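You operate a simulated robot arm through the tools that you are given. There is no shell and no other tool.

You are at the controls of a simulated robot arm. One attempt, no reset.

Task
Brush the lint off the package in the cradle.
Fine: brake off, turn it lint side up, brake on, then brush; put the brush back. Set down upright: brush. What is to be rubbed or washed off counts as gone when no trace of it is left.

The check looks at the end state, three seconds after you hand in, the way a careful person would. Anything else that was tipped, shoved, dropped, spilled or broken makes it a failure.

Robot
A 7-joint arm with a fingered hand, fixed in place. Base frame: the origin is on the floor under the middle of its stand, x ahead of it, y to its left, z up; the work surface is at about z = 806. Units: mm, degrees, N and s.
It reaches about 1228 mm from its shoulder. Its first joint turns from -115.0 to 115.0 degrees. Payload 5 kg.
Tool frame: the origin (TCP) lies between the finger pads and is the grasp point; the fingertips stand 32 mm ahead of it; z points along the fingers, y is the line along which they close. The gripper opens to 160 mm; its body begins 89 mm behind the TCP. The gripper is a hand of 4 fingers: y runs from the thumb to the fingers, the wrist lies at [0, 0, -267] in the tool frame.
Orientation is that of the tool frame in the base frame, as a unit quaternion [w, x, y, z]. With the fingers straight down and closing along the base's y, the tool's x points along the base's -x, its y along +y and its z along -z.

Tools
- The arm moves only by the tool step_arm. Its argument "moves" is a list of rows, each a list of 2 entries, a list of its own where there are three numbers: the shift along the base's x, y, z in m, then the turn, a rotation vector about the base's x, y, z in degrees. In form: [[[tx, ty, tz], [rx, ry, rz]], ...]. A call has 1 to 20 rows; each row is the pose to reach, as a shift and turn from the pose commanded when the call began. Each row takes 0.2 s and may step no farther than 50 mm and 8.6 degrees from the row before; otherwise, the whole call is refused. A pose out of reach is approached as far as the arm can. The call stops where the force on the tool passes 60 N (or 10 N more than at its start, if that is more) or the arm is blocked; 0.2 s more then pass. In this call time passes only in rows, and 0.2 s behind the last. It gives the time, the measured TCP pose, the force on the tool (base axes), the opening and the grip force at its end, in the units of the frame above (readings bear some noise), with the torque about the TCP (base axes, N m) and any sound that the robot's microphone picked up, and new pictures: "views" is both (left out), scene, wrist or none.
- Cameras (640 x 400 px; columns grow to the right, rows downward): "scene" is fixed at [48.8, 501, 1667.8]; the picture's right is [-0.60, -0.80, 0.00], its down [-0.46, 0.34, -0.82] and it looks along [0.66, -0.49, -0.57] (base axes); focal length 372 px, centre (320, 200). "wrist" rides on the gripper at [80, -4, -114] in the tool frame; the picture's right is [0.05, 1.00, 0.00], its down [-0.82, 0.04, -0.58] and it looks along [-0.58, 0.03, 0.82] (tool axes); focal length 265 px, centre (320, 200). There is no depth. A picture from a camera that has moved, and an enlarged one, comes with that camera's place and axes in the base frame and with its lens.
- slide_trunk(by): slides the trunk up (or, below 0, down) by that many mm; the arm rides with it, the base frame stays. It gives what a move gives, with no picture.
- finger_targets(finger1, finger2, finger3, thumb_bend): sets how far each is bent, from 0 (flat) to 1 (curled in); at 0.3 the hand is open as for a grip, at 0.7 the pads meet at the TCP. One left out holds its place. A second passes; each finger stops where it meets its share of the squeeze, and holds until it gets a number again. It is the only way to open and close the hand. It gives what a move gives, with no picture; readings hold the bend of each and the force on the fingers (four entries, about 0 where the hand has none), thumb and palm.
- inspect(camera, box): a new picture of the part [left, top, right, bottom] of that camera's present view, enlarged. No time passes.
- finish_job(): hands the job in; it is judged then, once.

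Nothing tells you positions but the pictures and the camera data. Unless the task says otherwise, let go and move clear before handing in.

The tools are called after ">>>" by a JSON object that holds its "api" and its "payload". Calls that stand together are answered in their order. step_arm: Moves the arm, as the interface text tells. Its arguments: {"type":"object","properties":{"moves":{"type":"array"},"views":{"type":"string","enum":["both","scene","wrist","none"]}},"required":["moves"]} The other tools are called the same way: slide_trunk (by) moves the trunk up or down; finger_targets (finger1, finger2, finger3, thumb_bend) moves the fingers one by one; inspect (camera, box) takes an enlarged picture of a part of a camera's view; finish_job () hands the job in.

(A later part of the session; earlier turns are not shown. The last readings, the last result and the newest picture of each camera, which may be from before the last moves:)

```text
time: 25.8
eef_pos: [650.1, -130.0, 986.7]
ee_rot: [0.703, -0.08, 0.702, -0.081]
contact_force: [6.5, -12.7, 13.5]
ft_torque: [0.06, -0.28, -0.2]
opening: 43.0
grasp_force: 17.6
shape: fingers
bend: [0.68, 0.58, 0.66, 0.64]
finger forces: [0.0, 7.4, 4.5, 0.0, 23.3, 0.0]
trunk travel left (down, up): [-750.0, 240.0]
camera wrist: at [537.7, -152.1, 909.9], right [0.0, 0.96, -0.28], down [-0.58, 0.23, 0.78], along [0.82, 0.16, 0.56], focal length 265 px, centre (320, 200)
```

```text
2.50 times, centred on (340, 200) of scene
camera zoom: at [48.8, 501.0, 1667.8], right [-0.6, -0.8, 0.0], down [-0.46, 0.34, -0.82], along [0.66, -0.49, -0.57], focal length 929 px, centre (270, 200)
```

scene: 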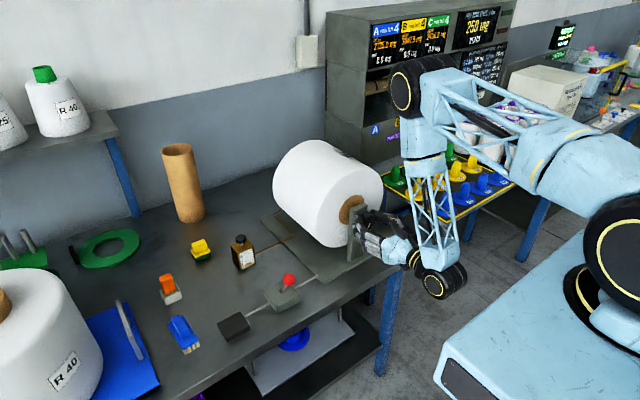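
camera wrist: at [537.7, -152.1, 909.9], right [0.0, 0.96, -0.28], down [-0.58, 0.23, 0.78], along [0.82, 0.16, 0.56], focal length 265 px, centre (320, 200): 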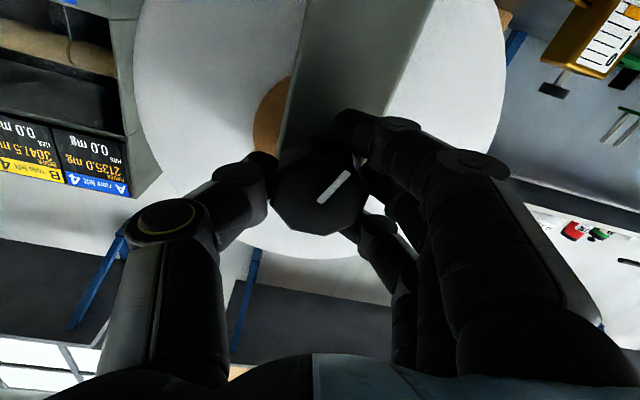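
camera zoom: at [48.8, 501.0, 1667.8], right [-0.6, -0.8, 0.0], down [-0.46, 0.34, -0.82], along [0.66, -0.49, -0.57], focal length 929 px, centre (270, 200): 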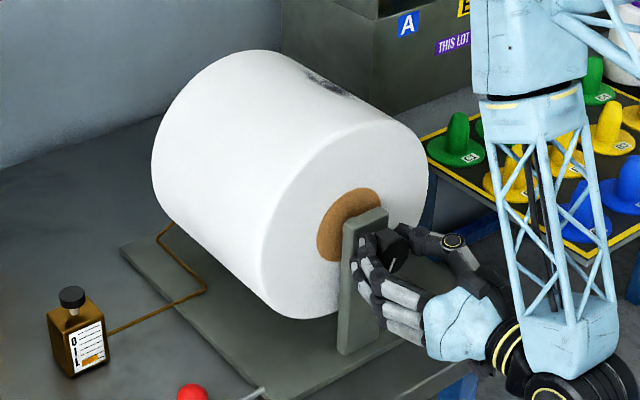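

The lint is coming into view over the top edge after 52°. I'll turn the remaining ~22°, easing the hand slightly to relieve the side load.

>>> {"api": "step_arm", "payload": {"moves": [[[0, -0.0005, 0.0005], [-5, 0, 0]], [[0, -0.001, 0.001], [-10, 0, 0]], [[0, -0.001, 0.0015], [-15, 0, 0]], [[0, -0.001, 0.0015], [-20, 0, 0]], [[0, -0.001, 0.0015], [-23, 0, 0]], [[0, -0.001, 0.0015], [-23, 0, 0]]]}}

>>> {"api": "inspect", "payload": {"camera": "scene", "box": [260, 120, 420, 280]}}

```text
time: 27.2
eef_pos: [650.7, -131.3, 988.6]
ee_rot: [0.672, -0.219, 0.673, -0.218]
contact_force: [6.5, -10.5, 4.9]
ft_torque: [0.1, -0.02, -0.19]
opening: 43.1
grasp_force: 16.6
shape: fingers
bend: [0.68, 0.58, 0.66, 0.64]
finger forces: [0.3, 7.6, 2.9, 0.1, 22.5, 0.0]
trunk travel left (down, up): [-750.0, 240.0]
camera wrist: at [537.6, -181.4, 925.8], right [0.0, 0.78, -0.63], down [-0.58, 0.51, 0.64], along [0.82, 0.36, 0.45], focal length 265 px, centre (320, 200)
```

scene: 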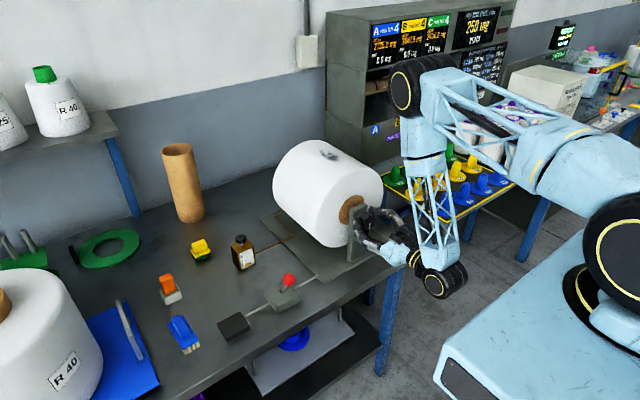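
wrist: 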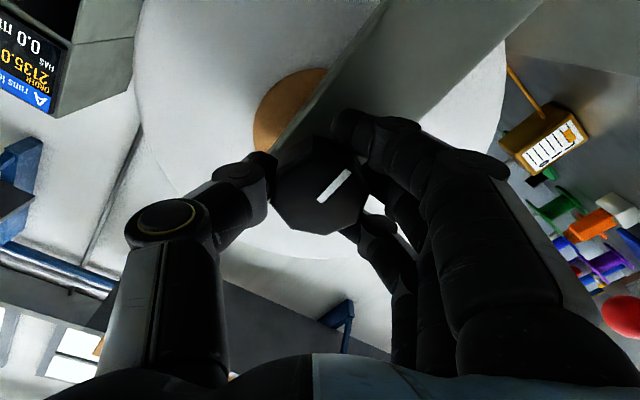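

```text
2.50 times, centred on (340, 200) of scene
camera zoom: at [48.8, 501.0, 1667.8], right [-0.6, -0.8, 0.0], down [-0.46, 0.34, -0.82], along [0.66, -0.49, -0.57], focal length 929 px, centre (270, 200)
```

zoom: 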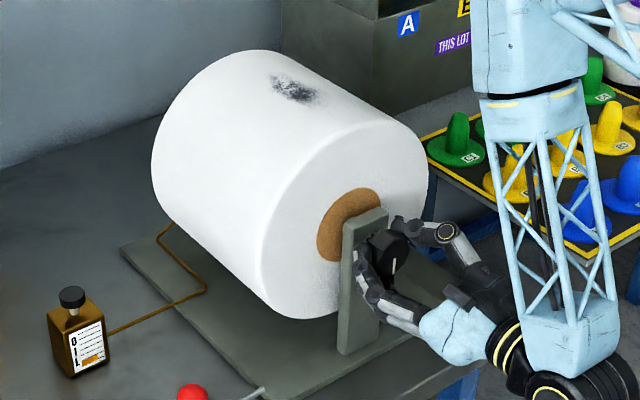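

The lint patch now sits at the very top (computed within ~1° of vertical, centre x≈846). I'll open the fingers and back straight off the knob.

>>> {"api": "finger_targets", "payload": {"finger1": 0.48, "finger2": 0.48, "finger3": 0.48, "thumb_bend": 0.48}}

>>> {"api": "step_arm", "payload": {"moves": [[[-0.02, 0, 0], [0, 0, 0]], [[-0.04, 0, 0], [0, 0, 0]], [[-0.06, 0, 0], [0, 0, 0]], [[-0.06, 0, 0], [8, 0, 0]], [[-0.06, 0, 0], [16, 0, 0]], [[-0.06, 0, 0], [24, 0, 0]], [[-0.06, 0, 0], [32, 0, 0]], [[-0.06, 0, 0], [36, 0, 0]]]}}

>>> {"api": "inspect", "payload": {"camera": "scene", "box": [260, 120, 420, 280]}}

```text
time: 28.2
eef_pos: [652.0, -129.5, 987.8]
ee_rot: [0.673, -0.218, 0.673, -0.219]
contact_force: [-0.1, 1.0, 0.8]
ft_torque: [0.02, 0.01, -0.02]
opening: 98.3
grasp_force: 0.2
shape: fingers
bend: [0.48, 0.48, 0.48, 0.48]
finger forces: [0.1, 0.0, 0.0, 0.0, 0.0, 0.1]
trunk travel left (down, up): [-750.0, 240.0]
```

```text
time: 30.0
eef_pos: [590.6, -131.0, 987.9]
ee_rot: [0.707, 0.0, 0.707, 0.001]
contact_force: [0.5, -0.5, -0.8]
ft_torque: [0.01, 0.01, 0.0]
opening: 98.5
grasp_force: 0.0
shape: fingers
bend: [0.48, 0.48, 0.48, 0.48]
finger forces: [0.0, 0.0, 0.0, 0.0, 0.0, 0.1]
trunk travel left (down, up): [-750.0, 240.0]
camera wrist: at [477.7, -134.8, 908.0], right [0.0, 1.0, -0.05], down [-0.58, 0.04, 0.82], along [0.82, 0.03, 0.58], focal length 265 px, centre (320, 200)
```

scene: 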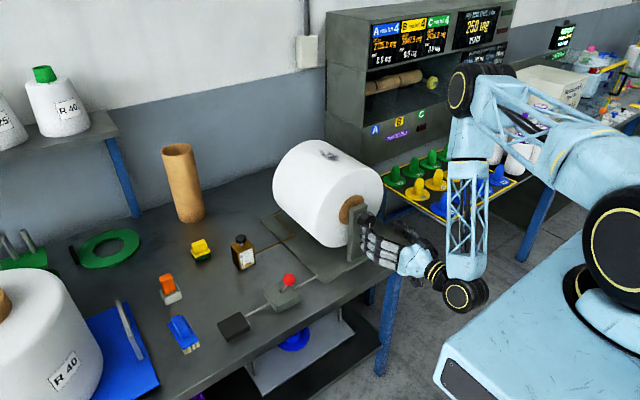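
wrist: 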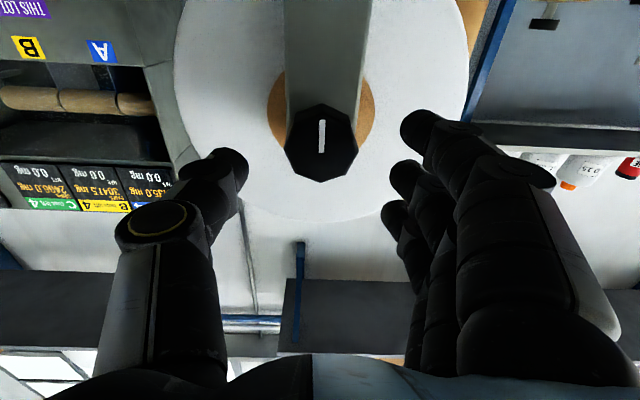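

```text
2.50 times, centred on (340, 200) of scene
camera zoom: at [48.8, 501.0, 1667.8], right [-0.6, -0.8, 0.0], down [-0.46, 0.34, -0.82], along [0.66, -0.49, -0.57], focal length 929 px, centre (270, 200)
```

zoom: 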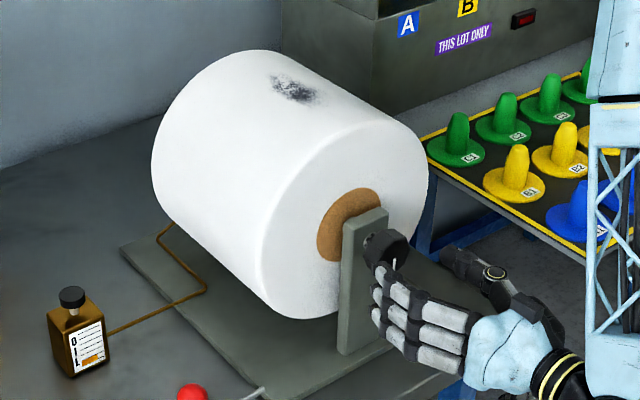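

The package stayed put with the lint on top and the knob mark vertical. Now back to the lever: pitch the hand down again and go above the ball at about (663, 151).

>>> {"api": "step_arm", "payload": {"moves": [[[-0.005, 0, 0.02], [0, 8, 0]], [[-0.01, 0, 0.04], [0, 16, 0]], [[-0.015, 0.005, 0.06], [0, 24, 0]], [[-0.02, 0.015, 0.08], [0, 32, 0]], [[-0.02, 0.04, 0.1], [0, 40, 0]], [[-0.02, 0.075, 0.115], [0, 48, 0]], [[-0.02, 0.115, 0.12], [0, 56, 0]], [[-0.02, 0.155, 0.12], [0, 64, 0]], [[-0.02, 0.195, 0.12], [0, 72, 0]], [[-0.01, 0.235, 0.115], [0, 80, 0]], [[0.01, 0.265, 0.105], [0, 88, 0]], [[0.035, 0.281, 0.085], [0, 90, 0]], [[0.06, 0.281, 0.065], [0, 90, 0]], [[0.0725, 0.281, 0.0575], [0, 90, 0]], [[0.0725, 0.281, 0.0575], [0, 90, 0]]]}}

```text
time: 33.2
eef_pos: [663.9, 150.6, 1045.2]
ee_rot: [0.0, 0.0, 1.0, 0.0]
contact_force: [-0.1, -1.2, -0.5]
ft_torque: [0.01, -0.01, -0.01]
opening: 98.6
grasp_force: 0.0
shape: fingers
bend: [0.48, 0.48, 0.48, 0.48]
finger forces: [0.0, 0.0, 0.1, 0.1, 0.1, 0.1]
out of reach, approached as far as the arm can: row 5, 6
trunk travel left (down, up): [-750.0, 240.0]
camera wrist: at [585.7, 147.3, 1159.2], right [-0.05, 1.0, 0.0], down [0.82, 0.04, 0.58], along [0.58, 0.03, -0.82], focal length 265 px, centre (320, 200)
```

scene: 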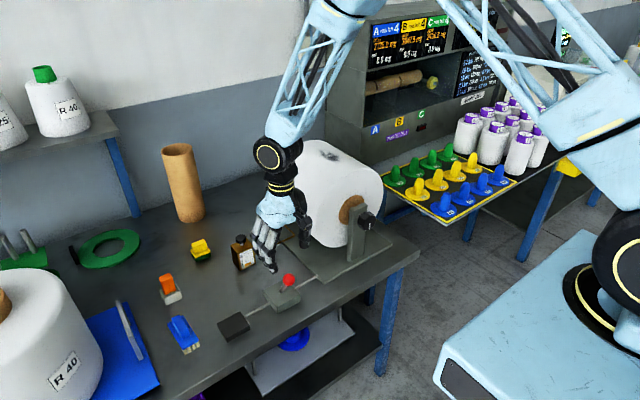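
wrist: 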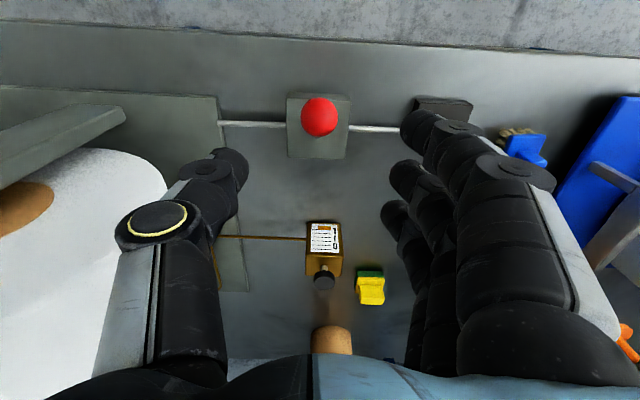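

The ball is right below at (662, 151, ~921). Descending around it and gripping.

>>> {"api": "step_arm", "payload": {"moves": [[[0, 0, -0.04], [0, 0, 0]], [[0, 0, -0.08], [0, 0, 0]], [[0, 0, -0.11], [0, 0, 0]], [[0, 0, -0.124], [0, 0, 0]], [[0, 0, -0.124], [0, 0, 0]]]}}

>>> {"api": "finger_targets", "payload": {"finger1": 0.72, "finger2": 0.72, "finger3": 0.72, "thumb_bend": 0.72}}

```text
time: 34.4
eef_pos: [661.6, 151.7, 920.6]
ee_rot: [0.0, 0.0, 1.0, -0.001]
contact_force: [0.3, 1.4, 0.3]
ft_torque: [-0.03, -0.02, 0.0]
opening: 98.3
grasp_force: 0.2
shape: fingers
bend: [0.48, 0.48, 0.48, 0.48]
finger forces: [0.0, 0.0, 0.0, 0.1, 0.2, 0.1]
trunk travel left (down, up): [-750.0, 240.0]
camera wrist: at [580.8, 147.8, 1034.0], right [-0.05, 1.0, 0.0], down [0.82, 0.04, 0.58], along [0.58, 0.03, -0.82], focal length 265 px, centre (320, 200)
```

scene: 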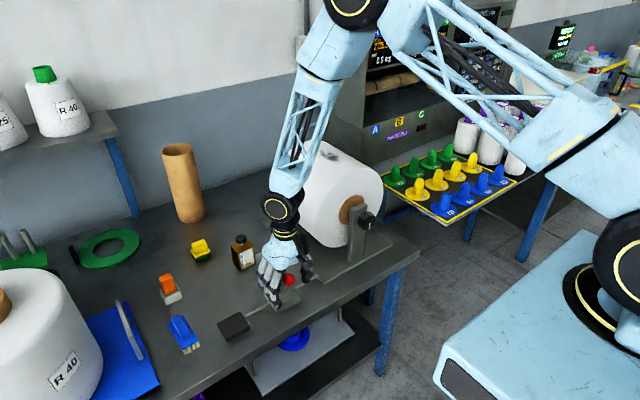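
wrist: 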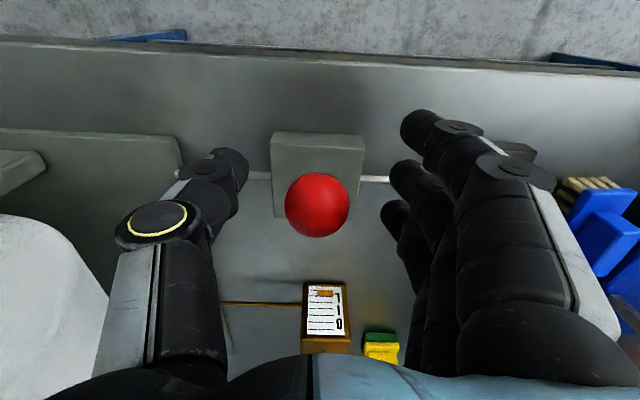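

```text
time: 35.4
eef_pos: [661.8, 150.4, 920.8]
ee_rot: [0.0, 0.0, 1.0, 0.0]
contact_force: [3.8, -7.8, -7.8]
ft_torque: [0.15, 0.03, 0.06]
opening: 23.8
grasp_force: 7.3
shape: fingers
bend: [0.72, 0.71, 0.71, 0.68]
finger forces: [0.0, 2.5, 1.3, 0.0, 11.8, 0.0]
trunk travel left (down, up): [-750.0, 240.0]
```

Gripped. Swinging the lever back toward +x along its arc to set the brake on.

>>> {"api": "step_arm", "payload": {"moves": [[[0.012, 0, 0.003], [0, 0, 0]], [[0.024, 0, 0.006], [0, 0, 0]], [[0.036, 0, 0.008], [0, 0, 0]], [[0.049, 0, 0.009], [0, 0, 0]], [[0.061, 0, 0.008], [0, 0, 0]], [[0.073, 0, 0.006], [0, 0, 0]], [[0.085, 0, 0.003], [0, 0, 0]], [[0.098, 0, -0.001], [0, 0, 0]], [[0.098, 0, -0.001], [0, 0, 0]]]}}

```text
time: 37.4
eef_pos: [758.0, 149.8, 921.1]
ee_rot: [0.0, 0.001, 1.0, -0.001]
contact_force: [-32.5, -3.5, 2.7]
ft_torque: [0.17, 1.06, -0.08]
opening: 24.7
grasp_force: 20.9
shape: fingers
bend: [0.73, 0.71, 0.72, 0.69]
finger forces: [26.1, 4.8, 0.0, 0.1, 11.8, 0.1]
trunk travel left (down, up): [-750.0, 240.0]
camera wrist: at [679.8, 146.1, 1034.6], right [-0.05, 1.0, 0.0], down [0.82, 0.04, 0.58], along [0.58, 0.03, -0.82], focal length 265 px, centre (320, 200)
```

scene: 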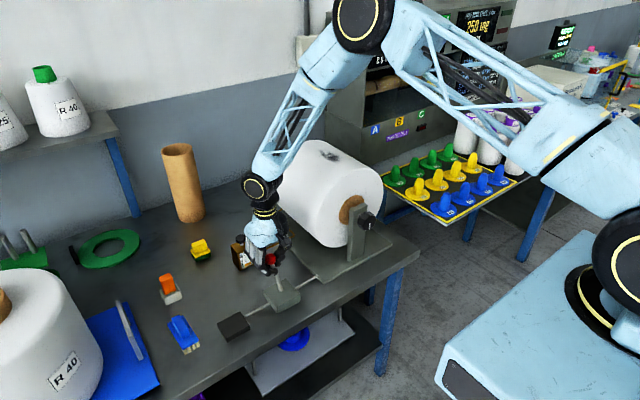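
wrist: 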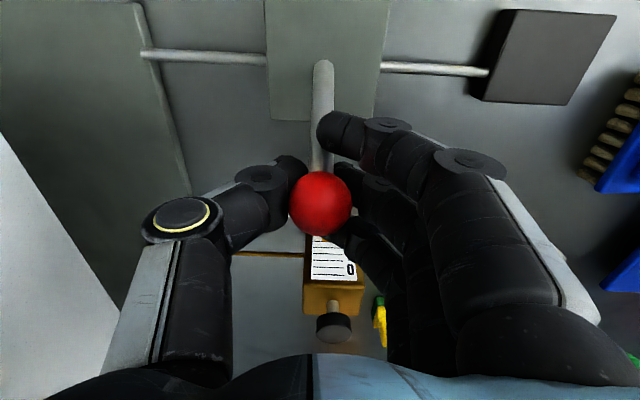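

The lever is against its far stop again (30 N resistance). I'll release, lift clear, and check that the lever, package and bottle are as expected.

>>> {"api": "finger_targets", "payload": {"finger1": 0.48, "finger2": 0.48, "finger3": 0.48, "thumb_bend": 0.48}}

>>> {"api": "step_arm", "payload": {"moves": [[[0, 0, 0.04], [0, 0, 0]], [[0, 0, 0.085], [0, 0, 0]], [[0, 0, 0.13], [0, 0, 0]], [[0, 0, 0.175], [0, 0, 0]], [[0, 0, 0.22], [0, 0, 0]], [[0, 0, 0.22], [0, 0, 0]]]}}

>>> {"api": "inspect", "payload": {"camera": "scene", "box": [210, 220, 350, 350]}}

>>> {"api": "inspect", "payload": {"camera": "scene", "box": [260, 120, 420, 280]}}

```text
time: 38.4
eef_pos: [763.2, 150.1, 918.9]
ee_rot: [0.0, 0.0, 1.0, 0.001]
contact_force: [0.5, -0.2, 0.1]
ft_torque: [0.01, 0.0, -0.02]
opening: 98.5
grasp_force: 0.1
shape: fingers
bend: [0.48, 0.48, 0.48, 0.48]
finger forces: [0.1, 0.0, 0.0, 0.0, 0.0, 0.1]
trunk travel left (down, up): [-750.0, 240.0]
```

```text
time: 39.8
eef_pos: [761.2, 147.0, 1141.3]
ee_rot: [0.0, 0.0, 1.0, 0.0]
contact_force: [0.2, 0.6, 0.2]
ft_torque: [0.01, 0.04, 0.02]
opening: 98.4
grasp_force: 0.0
shape: fingers
bend: [0.48, 0.48, 0.48, 0.48]
finger forces: [0.0, 0.1, 0.0, 0.0, 0.0, 0.0]
trunk travel left (down, up): [-750.0, 240.0]
camera wrist: at [681.5, 143.6, 1255.7], right [-0.05, 1.0, 0.0], down [0.82, 0.04, 0.58], along [0.58, 0.03, -0.82], focal length 265 px, centre (320, 200)
```

scene: 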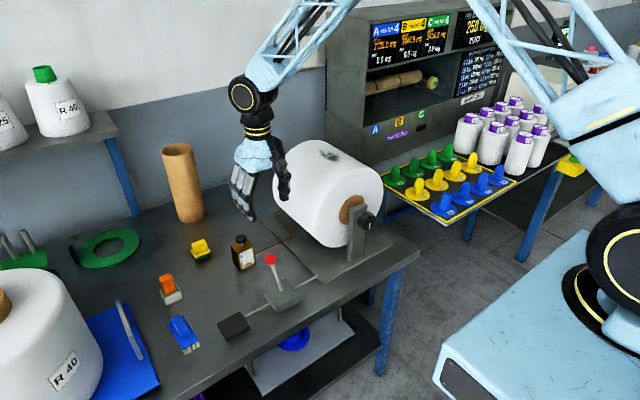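
wrist: 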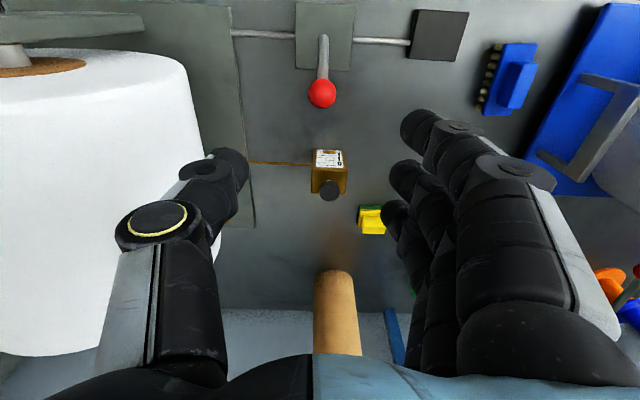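

```text
3.08 times, centred on (280, 285) of scene
camera zoom: at [48.8, 501.0, 1667.8], right [-0.6, -0.8, 0.0], down [-0.46, 0.34, -0.82], along [0.66, -0.49, -0.57], focal length 1143 px, centre (443, -62)
```

zoom: 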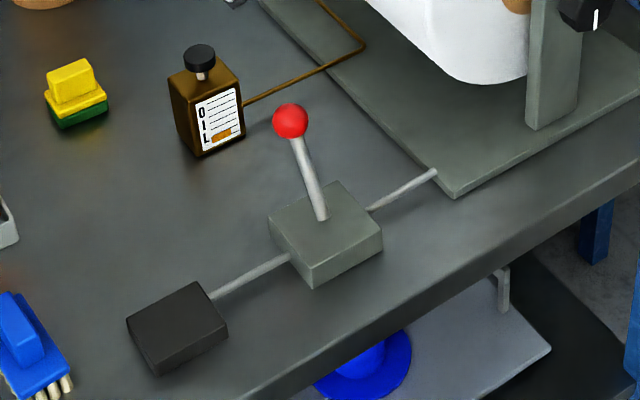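

```text
2.50 times, centred on (340, 200) of scene
camera zoom: at [48.8, 501.0, 1667.8], right [-0.6, -0.8, 0.0], down [-0.46, 0.34, -0.82], along [0.66, -0.49, -0.57], focal length 929 px, centre (270, 200)
```

zoom: 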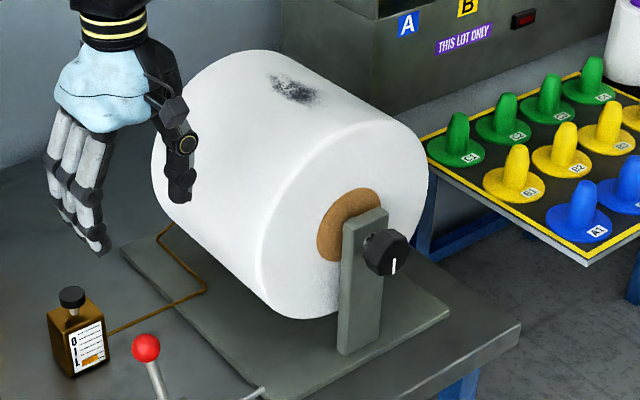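

The lever is back in the far position, the lint is on top and nothing else moved. Next I'll move the hand above the brush near (754, 436) to measure its exact pose.

>>> {"api": "step_arm", "payload": {"moves": [[[0, 0.045, 0], [0, 0, 0]], [[0, 0.09, 0], [0, 0, 0]], [[-0.002, 0.135, 0], [0, 0, 0]], [[-0.004, 0.18, 0], [0, 0, 0]], [[-0.006, 0.225, 0], [0, 0, 0]], [[-0.008, 0.265, 0], [0, 0, 0]], [[-0.01, 0.285, 0], [0, 0, 0]], [[-0.01, 0.285, 0], [0, 0, 0]], [[-0.01, 0.285, 0], [0, 0, 0]]]}}

>>> {"api": "inspect", "payload": {"camera": "wrist", "box": [220, 60, 460, 210]}}

```text
time: 41.8
eef_pos: [748.8, 436.8, 1140.3]
ee_rot: [0.0, 0.0, 1.0, 0.0]
contact_force: [0.4, -0.3, 0.7]
ft_torque: [0.0, 0.0, 0.0]
opening: 98.9
grasp_force: 0.1
shape: fingers
bend: [0.48, 0.48, 0.48, 0.48]
finger forces: [0.0, 0.1, 0.0, 0.0, 0.0, 0.0]
trunk travel left (down, up): [-750.0, 240.0]
camera wrist: at [669.8, 432.3, 1255.1], right [-0.05, 1.0, 0.0], down [0.82, 0.04, 0.58], along [0.58, 0.03, -0.82], focal length 265 px, centre (320, 200)
```

scene: 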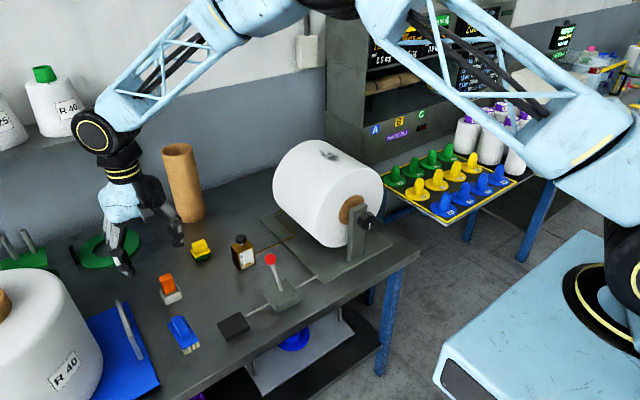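
wrist: 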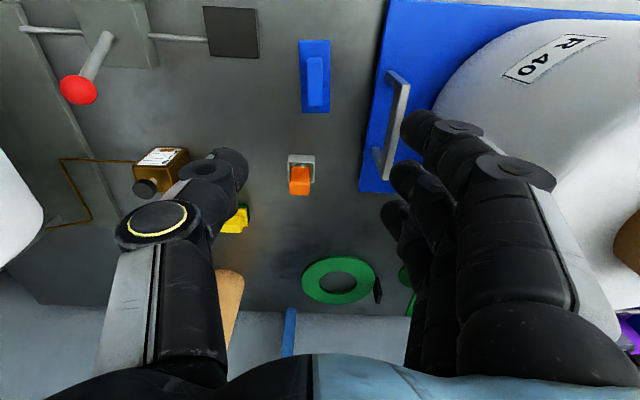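

```text
2.67 times, centred on (340, 135) of wrist
camera zoom: at [669.8, 432.3, 1255.1], right [-0.05, 1.0, 0.0], down [0.82, 0.04, 0.58], along [0.58, 0.03, -0.82], focal length 708 px, centre (267, 373)
```

zoom: 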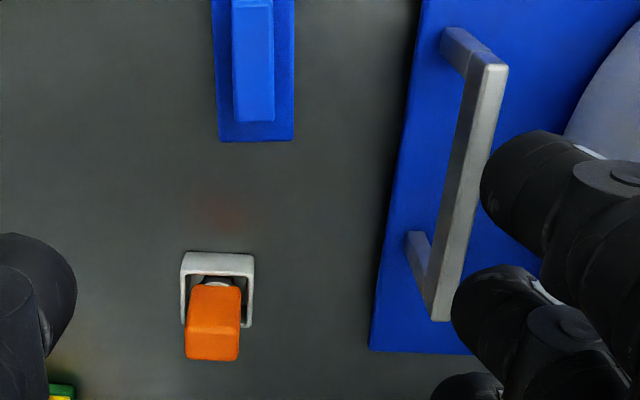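

The brush is nearly aligned with x (about 4° yaw), block centre about (748, 430). I'll zoom in from both cameras to estimate the grip height.

>>> {"api": "inspect", "payload": {"camera": "scene", "box": [150, 300, 220, 370]}}

>>> {"api": "inspect", "payload": {"camera": "wrist", "box": [270, 20, 360, 130]}}

```text
5.71 times, centred on (185, 335) of scene
camera zoom: at [48.8, 501.0, 1667.8], right [-0.6, -0.8, 0.0], down [-0.46, 0.34, -0.82], along [0.66, -0.49, -0.57], focal length 2124 px, centre (1091, -571)
```

zoom: 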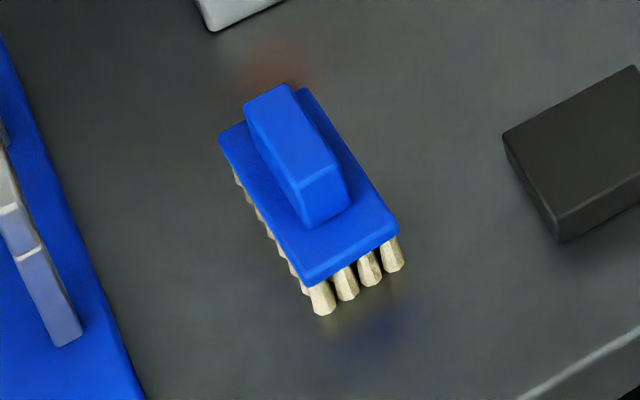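

```text
3.64 times, centred on (315, 75) of wrist
camera zoom: at [669.8, 432.3, 1255.1], right [-0.05, 1.0, 0.0], down [0.82, 0.04, 0.58], along [0.58, 0.03, -0.82], focal length 965 px, centre (338, 654)
```

zoom: 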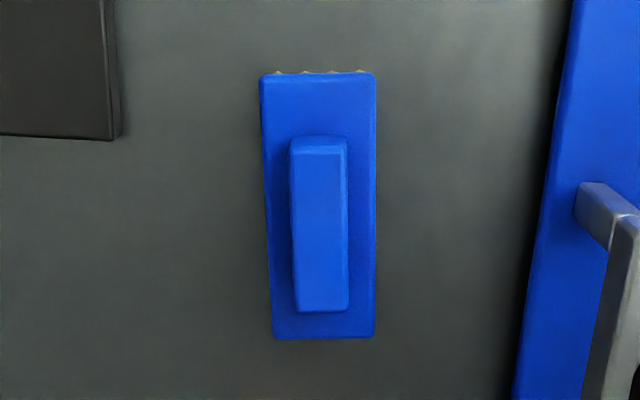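

Brush: block ≈100×44 mm centred at (751, 430), top z≈830; raised grip 62×20 mm up to z≈862; yaw ≈3.5°. I'll narrow the hand, yaw 3.5°, and come down over the grip in two stages.

>>> {"api": "finger_targets", "payload": {"finger1": 0.56, "finger2": 0.56, "finger3": 0.56, "thumb_bend": 0.56}}

>>> {"api": "step_arm", "payload": {"moves": [[[-0.001, -0.006, -0.045], [0, 0, 2]], [[-0.001, -0.006, -0.09], [0, 0, 3.5]], [[-0.001, -0.006, -0.135], [0, 0, 3.5]], [[-0.001, -0.006, -0.175], [0, 0, 3.5]], [[-0.001, -0.006, -0.205], [0, 0, 3.5]], [[-0.001, -0.006, -0.205], [0, 0, 3.5]]]}}

>>> {"api": "inspect", "payload": {"camera": "wrist", "box": [200, 40, 440, 240]}}

>>> {"api": "inspect", "payload": {"camera": "scene", "box": [110, 230, 270, 370]}}

```text
time: 42.8
eef_pos: [749.8, 437.4, 1141.8]
ee_rot: [0.0, 0.0, 1.0, 0.0]
contact_force: [-0.3, -0.5, 0.5]
ft_torque: [0.02, 0.01, -0.02]
opening: 68.9
grasp_force: 0.0
shape: fingers
bend: [0.56, 0.56, 0.56, 0.56]
finger forces: [0.0, 0.1, 0.0, 0.0, 0.1, 0.0]
trunk travel left (down, up): [-750.0, 240.0]
```

```text
time: 44.2
eef_pos: [749.1, 430.8, 939.3]
ee_rot: [0.001, -0.03, 1.0, 0.001]
contact_force: [0.6, 0.5, 0.1]
ft_torque: [0.02, 0.0, -0.03]
opening: 69.0
grasp_force: 0.2
shape: fingers
bend: [0.56, 0.56, 0.56, 0.56]
finger forces: [0.0, 0.0, 0.0, 0.0, 0.0, 0.0]
trunk travel left (down, up): [-750.0, 240.0]
camera wrist: at [669.3, 422.6, 1052.1], right [-0.11, 0.99, 0.0], down [0.81, 0.09, 0.58], along [0.57, 0.07, -0.82], focal length 265 px, centre (320, 200)
```

scene: 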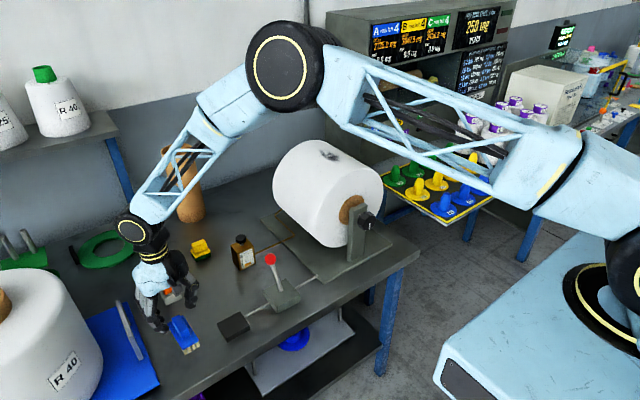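
wrist: 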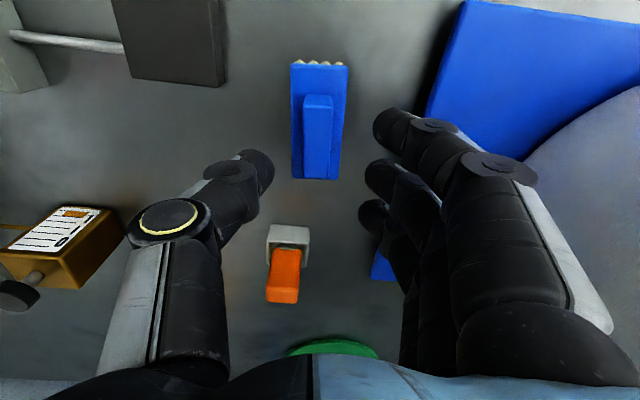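

```text
2.00 times, centred on (320, 140) of wrist
camera zoom: at [669.3, 422.6, 1052.1], right [-0.11, 0.99, 0.0], down [0.81, 0.09, 0.58], along [0.57, 0.07, -0.82], focal length 531 px, centre (320, 320)
```

zoom: 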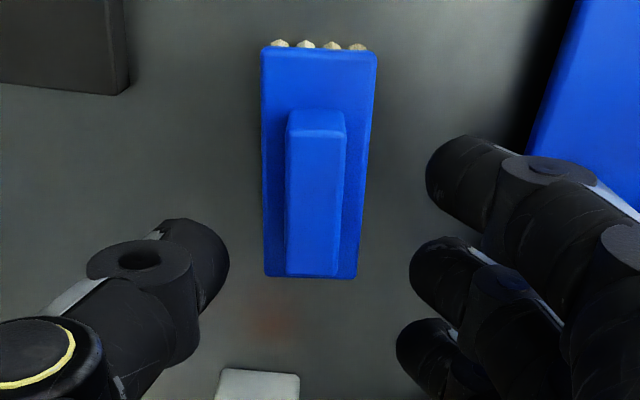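

```text
2.86 times, centred on (190, 300) of scene
camera zoom: at [48.8, 501.0, 1667.8], right [-0.6, -0.8, 0.0], down [-0.46, 0.34, -0.82], along [0.66, -0.49, -0.57], focal length 1062 px, centre (691, -86)
```

zoom: 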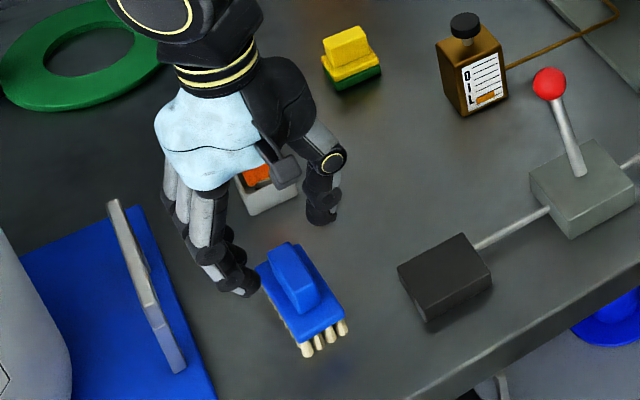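

The grip is centred at about (750.5, 430.8) and matches the hand's yaw within a degree. Lowering the last 70 mm so the fingertips stop just above the block.

>>> {"api": "step_arm", "payload": {"moves": [[[0, 0, -0.03], [0, 0, 0.7]], [[0, 0.0005, -0.05], [0, 0, 0.7]], [[0, 0.0005, -0.062], [0, 0, 0.7]], [[0, 0.0005, -0.069], [0, 0, 0.7]], [[0, 0.0005, -0.069], [0, 0, 0.7]], [[0, 0.0005, -0.069], [0, 0, 0.7]]]}}

>>> {"api": "inspect", "payload": {"camera": "wrist", "box": [200, 40, 440, 240]}}

>>> {"api": "inspect", "payload": {"camera": "scene", "box": [130, 270, 230, 370]}}

```text
time: 45.6
eef_pos: [749.0, 429.7, 867.2]
ee_rot: [0.0, -0.036, 0.999, 0.0]
contact_force: [0.8, 0.9, -1.0]
ft_torque: [0.0, -0.01, 0.04]
opening: 69.2
grasp_force: 0.0
shape: fingers
bend: [0.56, 0.56, 0.56, 0.56]
finger forces: [0.1, 0.0, 0.1, 0.1, 0.1, 0.0]
trunk travel left (down, up): [-750.0, 240.0]
camera wrist: at [670.1, 419.9, 981.1], right [-0.13, 0.99, 0.0], down [0.81, 0.1, 0.58], along [0.57, 0.07, -0.82], focal length 265 px, centre (320, 200)
```

scene: 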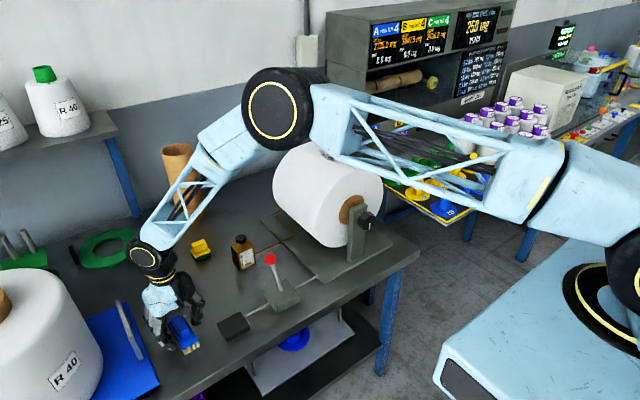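
wrist: 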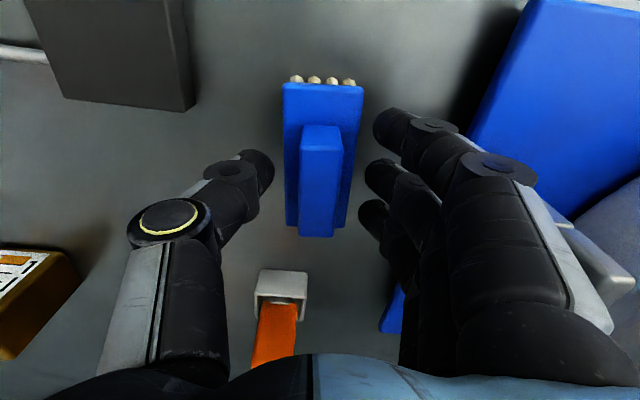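

```text
2.00 times, centred on (320, 140) of wrist
camera zoom: at [670.1, 419.9, 981.1], right [-0.13, 0.99, 0.0], down [0.81, 0.1, 0.58], along [0.57, 0.07, -0.82], focal length 531 px, centre (320, 320)
```

zoom: 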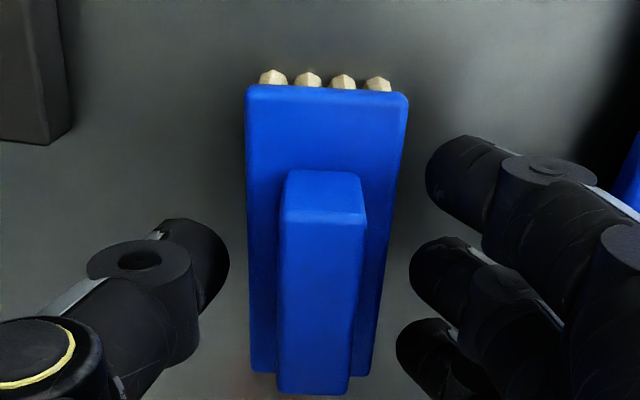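

```text
4.00 times, centred on (180, 320) of scene
camera zoom: at [48.8, 501.0, 1667.8], right [-0.6, -0.8, 0.0], down [-0.46, 0.34, -0.82], along [0.66, -0.49, -0.57], focal length 1486 px, centre (880, -280)
```

zoom: 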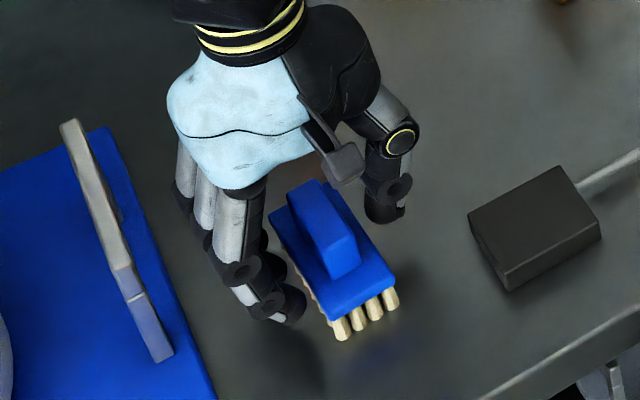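

Well centred over the grip with fingertips clear of the block. Closing in two stages.

>>> {"api": "finger_targets", "payload": {"finger1": 0.65, "finger2": 0.65, "finger3": 0.65, "thumb_bend": 0.65}}

>>> {"api": "inspect", "payload": {"camera": "wrist", "box": [200, 40, 440, 240]}}

>>> {"api": "finger_targets", "payload": {"finger1": 0.74, "finger2": 0.74, "finger3": 0.74, "thumb_bend": 0.74}}

>>> {"api": "inspect", "payload": {"camera": "wrist", "box": [200, 40, 440, 240]}}

>>> {"api": "inspect", "payload": {"camera": "scene", "box": [130, 270, 230, 370]}}

```text
time: 46.6
eef_pos: [749.3, 429.6, 868.2]
ee_rot: [0.0, -0.036, 0.999, 0.0]
contact_force: [0.0, 1.9, 0.8]
ft_torque: [0.02, -0.02, -0.01]
opening: 40.0
grasp_force: 2.1
shape: fingers
bend: [0.64, 0.64, 0.64, 0.64]
finger forces: [1.0, 0.9, 0.9, 0.1, 2.7, 0.0]
trunk travel left (down, up): [-750.0, 240.0]
```

```text
2.00 times, centred on (320, 140) of wrist
camera zoom: at [670.1, 420.0, 981.3], right [-0.13, 0.99, 0.0], down [0.81, 0.1, 0.58], along [0.57, 0.07, -0.82], focal length 531 px, centre (320, 320)
```

zoom: 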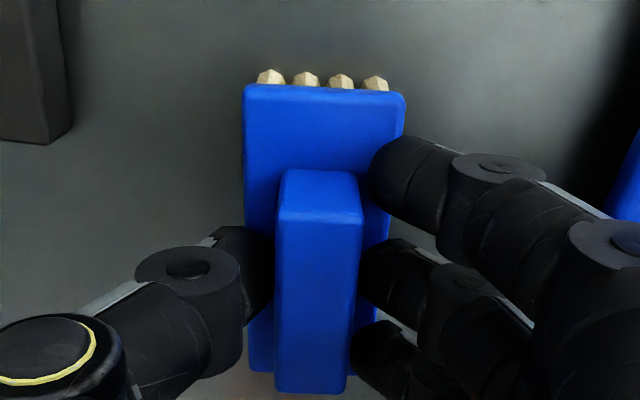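

```text
time: 47.6
eef_pos: [749.5, 429.3, 866.9]
ee_rot: [0.0, -0.036, 0.999, -0.001]
contact_force: [0.0, 0.6, 1.0]
ft_torque: [-0.01, 0.0, -0.02]
opening: 38.3
grasp_force: 21.7
shape: fingers
bend: [0.66, 0.66, 0.66, 0.67]
finger forces: [6.7, 6.7, 6.9, 0.1, 22.8, 0.1]
trunk travel left (down, up): [-750.0, 240.0]
```

```text
2.00 times, centred on (320, 140) of wrist
camera zoom: at [670.2, 419.8, 981.1], right [-0.13, 0.99, 0.0], down [0.81, 0.1, 0.58], along [0.57, 0.07, -0.82], focal length 531 px, centre (320, 320)
```

zoom: 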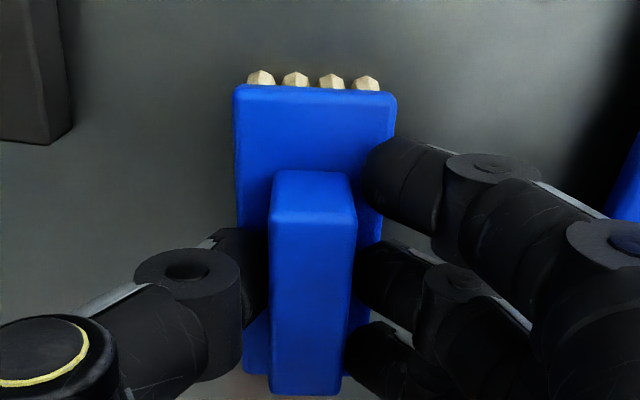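

```text
4.00 times, centred on (180, 320) of scene
camera zoom: at [48.8, 501.0, 1667.8], right [-0.6, -0.8, 0.0], down [-0.46, 0.34, -0.82], along [0.66, -0.49, -0.57], focal length 1486 px, centre (880, -280)
```

zoom: 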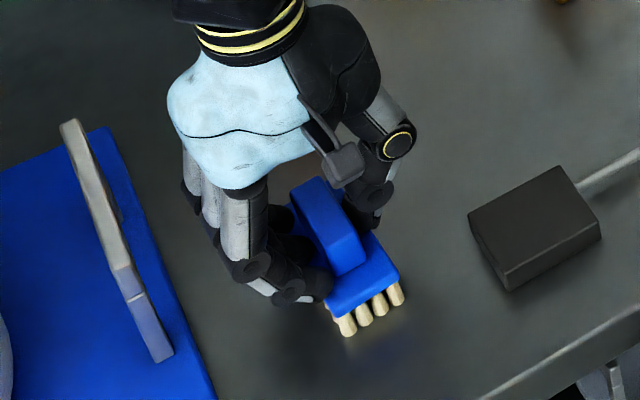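

Firm, even grip (~22 N). Lifting the brush straight up and checking that it hangs level.

>>> {"api": "step_arm", "payload": {"moves": [[[0, 0, 0.015], [0, 0, 0]], [[0, 0, 0.04], [0, 0, 0]], [[0, 0, 0.08], [0, 0, 0]], [[0, 0, 0.12], [0, 0, 0]], [[0, 0, 0.12], [0, 0, 0]]]}}

>>> {"api": "inspect", "payload": {"camera": "scene", "box": [120, 230, 240, 350]}}

>>> {"api": "inspect", "payload": {"camera": "wrist", "box": [200, 40, 440, 240]}}

```text
time: 48.8
eef_pos: [748.1, 432.1, 983.8]
ee_rot: [-0.001, -0.036, 0.999, 0.001]
contact_force: [0.0, 0.6, -1.1]
ft_torque: [0.01, 0.0, 0.01]
opening: 38.2
grasp_force: 21.5
shape: fingers
bend: [0.66, 0.66, 0.66, 0.67]
finger forces: [6.8, 6.7, 6.9, 0.1, 22.9, 0.0]
trunk travel left (down, up): [-750.0, 240.0]
camera wrist: at [669.3, 422.1, 1099.5], right [-0.13, 0.99, 0.0], down [0.81, 0.1, 0.58], along [0.57, 0.07, -0.82], focal length 265 px, centre (320, 200)
```

scene: 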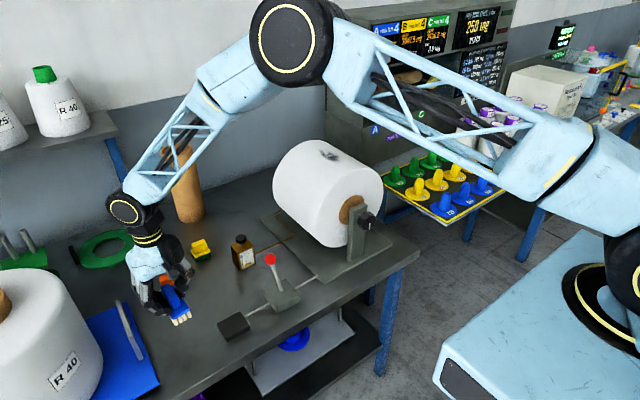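
wrist: 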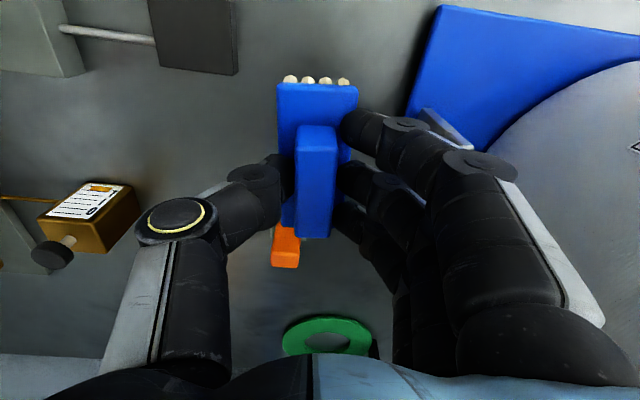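

```text
3.33 times, centred on (180, 290) of scene
camera zoom: at [48.8, 501.0, 1667.8], right [-0.6, -0.8, 0.0], down [-0.46, 0.34, -0.82], along [0.66, -0.49, -0.57], focal length 1239 px, centre (787, -100)
```

zoom: 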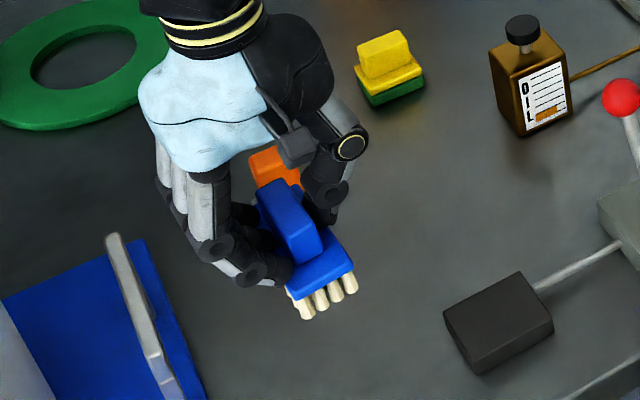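

```text
2.00 times, centred on (320, 140) of wrist
camera zoom: at [669.3, 422.1, 1099.5], right [-0.13, 0.99, 0.0], down [0.81, 0.1, 0.58], along [0.57, 0.07, -0.82], focal length 531 px, centre (320, 320)
```

zoom: 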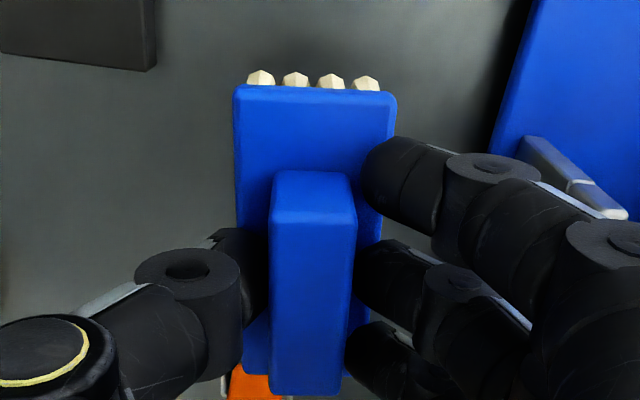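

The brush is held level and securely. Carrying it up and over to above the lint at (846, -127), squaring its yaw with the package axis.

>>> {"api": "step_arm", "payload": {"moves": [[[0, 0, 0.045], [0, 0, 0]], [[0, 0, 0.09], [0, 0, 0]], [[0, -0.01, 0.135], [0, 0, 0]], [[0.005, -0.03, 0.178], [0, 0, 0]], [[0.01, -0.06, 0.215], [0, 0, 0]], [[0.02, -0.1, 0.24], [0, 0, -1]], [[0.03, -0.145, 0.255], [0, 0, -2.5]], [[0.04, -0.19, 0.26], [0, 0, -4.2]], [[0.05, -0.235, 0.26], [0, 0, -4.2]], [[0.06, -0.28, 0.26], [0, 0, -4.2]], [[0.07, -0.325, 0.26], [0, 0, -4.2]], [[0.08, -0.37, 0.26], [0, 0, -4.2]], [[0.086, -0.415, 0.26], [0, 0, -4.2]], [[0.091, -0.46, 0.26], [0, 0, -4.2]], [[0.095, -0.505, 0.26], [0, 0, -4.2]], [[0.096, -0.545, 0.26], [0, 0, -4.2]], [[0.096, -0.5576, 0.255], [0, 0, -4.2]], [[0.096, -0.5576, 0.255], [0, 0, -4.2]], [[0.096, -0.5576, 0.255], [0, 0, -4.2]]]}}

>>> {"api": "inspect", "payload": {"camera": "wrist", "box": [160, 40, 480, 260]}}

>>> {"api": "inspect", "payload": {"camera": "scene", "box": [250, 80, 410, 240]}}

```text
time: 52.8
eef_pos: [847.1, -124.2, 1239.2]
ee_rot: [0.0, 0.0, 1.0, 0.0]
contact_force: [0.5, 0.0, -1.4]
ft_torque: [-0.02, 0.02, 0.01]
opening: 38.2
grasp_force: 21.1
shape: fingers
bend: [0.66, 0.66, 0.66, 0.68]
finger forces: [6.6, 6.6, 6.6, 0.0, 22.7, 0.0]
trunk travel left (down, up): [-750.0, 240.0]
camera wrist: at [766.8, -129.4, 1353.7], right [-0.05, 1.0, 0.0], down [0.82, 0.04, 0.58], along [0.58, 0.03, -0.82], focal length 265 px, centre (320, 200)
```

scene: 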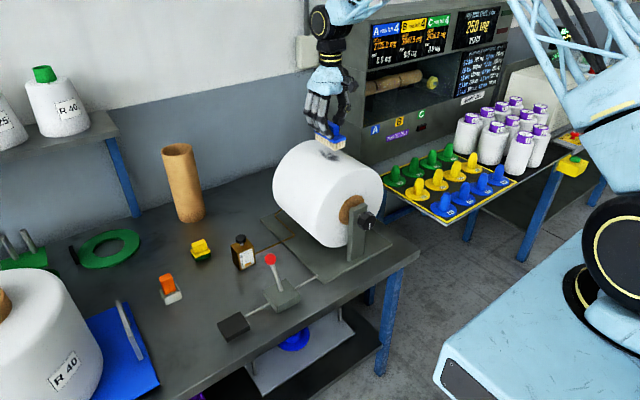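
wrist: 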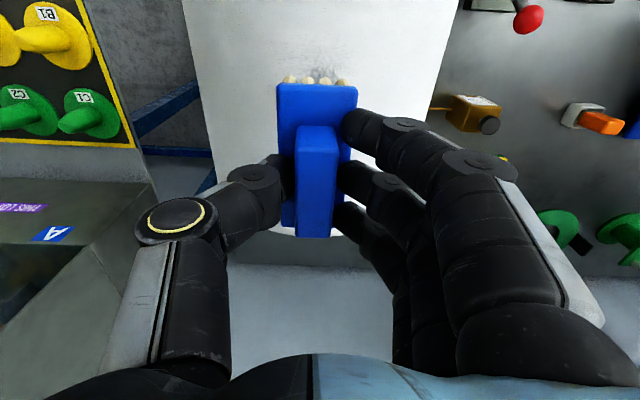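

```text
1.82 times, centred on (320, 150) of wrist
camera zoom: at [766.8, -129.4, 1353.7], right [-0.05, 1.0, 0.0], down [0.82, 0.04, 0.58], along [0.58, 0.03, -0.82], focal length 483 px, centre (320, 291)
```

zoom: 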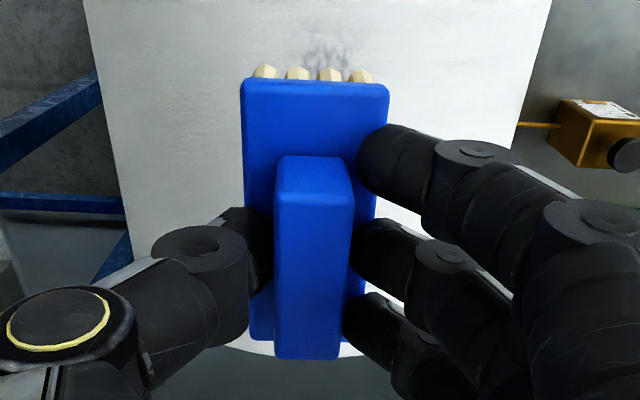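

```text
2.50 times, centred on (330, 160) of scene
camera zoom: at [48.8, 501.0, 1667.8], right [-0.6, -0.8, 0.0], down [-0.46, 0.34, -0.82], along [0.66, -0.49, -0.57], focal length 929 px, centre (295, 300)
```

zoom: 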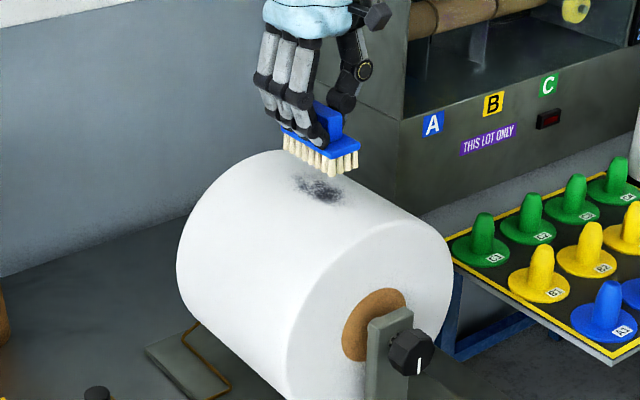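

The brush is over the lint with about 50 mm of clearance. Lowering it to just above contact, then in small steps while watching the force.

>>> {"api": "step_arm", "payload": {"moves": [[[0, 0, -0.02], [0, 0, 0]], [[0, 0, -0.038], [0, 0, 0]], [[0, 0, -0.046], [0, 0, 0]], [[0, 0, -0.05], [0, 0, 0]], [[0, 0, -0.05], [0, 0, 0]]], "views": "none"}}

>>> {"api": "inspect", "payload": {"camera": "scene", "box": [290, 110, 370, 190]}}

```text
time: 54.0
eef_pos: [845.7, -125.1, 1194.4]
ee_rot: [0.003, -0.001, 1.0, 0.0]
contact_force: [7.5, 3.0, 40.2]
ft_torque: [0.18, -0.09, -0.04]
opening: 38.4
grasp_force: 37.6
shape: fingers
bend: [0.67, 0.66, 0.66, 0.69]
finger forces: [14.5, 11.9, 9.7, 0.0, 39.3, 0.0]
trunk travel left (down, up): [-750.0, 240.0]
```

```text
5.00 times, centred on (330, 150) of scene
camera zoom: at [48.8, 501.0, 1667.8], right [-0.6, -0.8, 0.0], down [-0.46, 0.34, -0.82], along [0.66, -0.49, -0.57], focal length 1858 px, centre (270, 450)
```

zoom: 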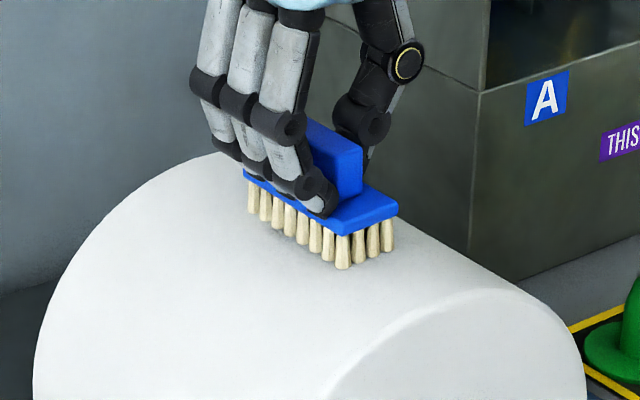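

Contact came a little earlier than estimated (40 N at z≈1194), so I'll ease up about 2.5 mm to leave a light brushing pressure.

>>> {"api": "step_arm", "payload": {"moves": [[[0, 0, 0.0025], [0, 0, 0]], [[0, 0, 0.0025], [0, 0, 0]]]}}

>>> {"api": "inspect", "payload": {"camera": "wrist", "box": [200, 40, 440, 240]}}

```text
time: 54.6
eef_pos: [846.0, -126.8, 1194.4]
ee_rot: [0.002, -0.001, 1.0, 0.001]
contact_force: [18.3, 2.6, 41.5]
ft_torque: [0.11, -0.56, -0.04]
opening: 38.1
grasp_force: 39.2
shape: fingers
bend: [0.67, 0.66, 0.66, 0.69]
finger forces: [14.2, 13.1, 11.3, 0.1, 40.3, 0.0]
trunk travel left (down, up): [-750.0, 240.0]
camera wrist: at [765.6, -129.6, 1308.9], right [-0.05, 1.0, 0.0], down [0.81, 0.04, 0.58], along [0.58, 0.03, -0.81], focal length 265 px, centre (320, 200)
```

scene: 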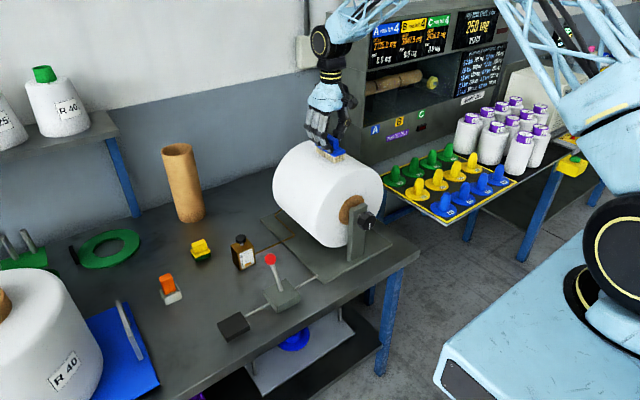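
wrist: 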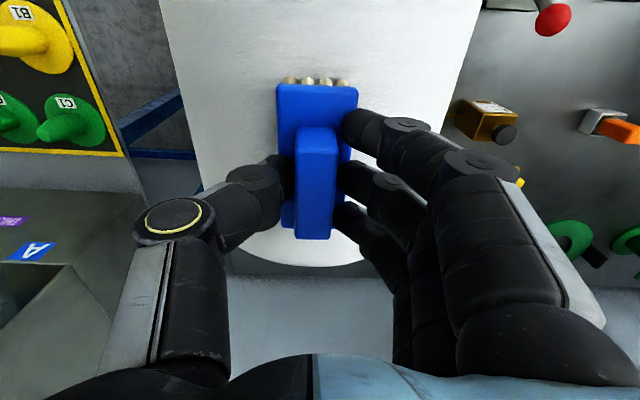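

```text
2.00 times, centred on (320, 140) of wrist
camera zoom: at [765.6, -129.6, 1308.9], right [-0.05, 1.0, 0.0], down [0.81, 0.04, 0.58], along [0.58, 0.03, -0.81], focal length 531 px, centre (320, 320)
```

zoom: 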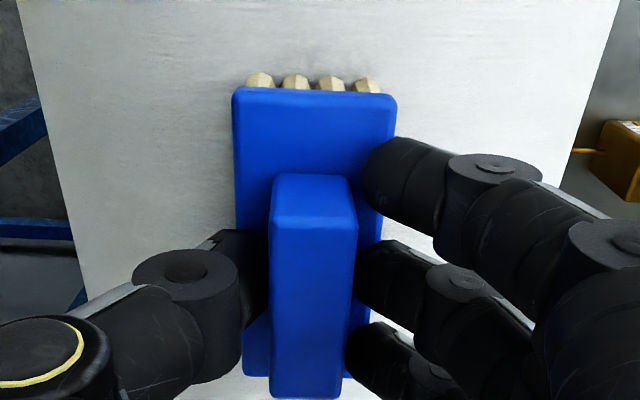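

The force hasn't dropped yet, so I'll raise a bit further in small steps.

>>> {"api": "step_arm", "payload": {"moves": [[[0, 0, 0.0015], [0, 0, 0]], [[0, 0, 0.0015], [0, 0, 0]]], "views": "none"}}

```text
time: 55.2
eef_pos: [844.5, -126.7, 1195.3]
ee_rot: [0.0, 0.0, 1.0, 0.0]
contact_force: [14.4, 2.9, 28.3]
ft_torque: [0.16, -0.57, -0.01]
opening: 38.3
grasp_force: 36.7
shape: fingers
bend: [0.67, 0.66, 0.66, 0.69]
finger forces: [10.6, 13.0, 13.1, 0.0, 36.5, 0.0]
trunk travel left (down, up): [-750.0, 240.0]
```

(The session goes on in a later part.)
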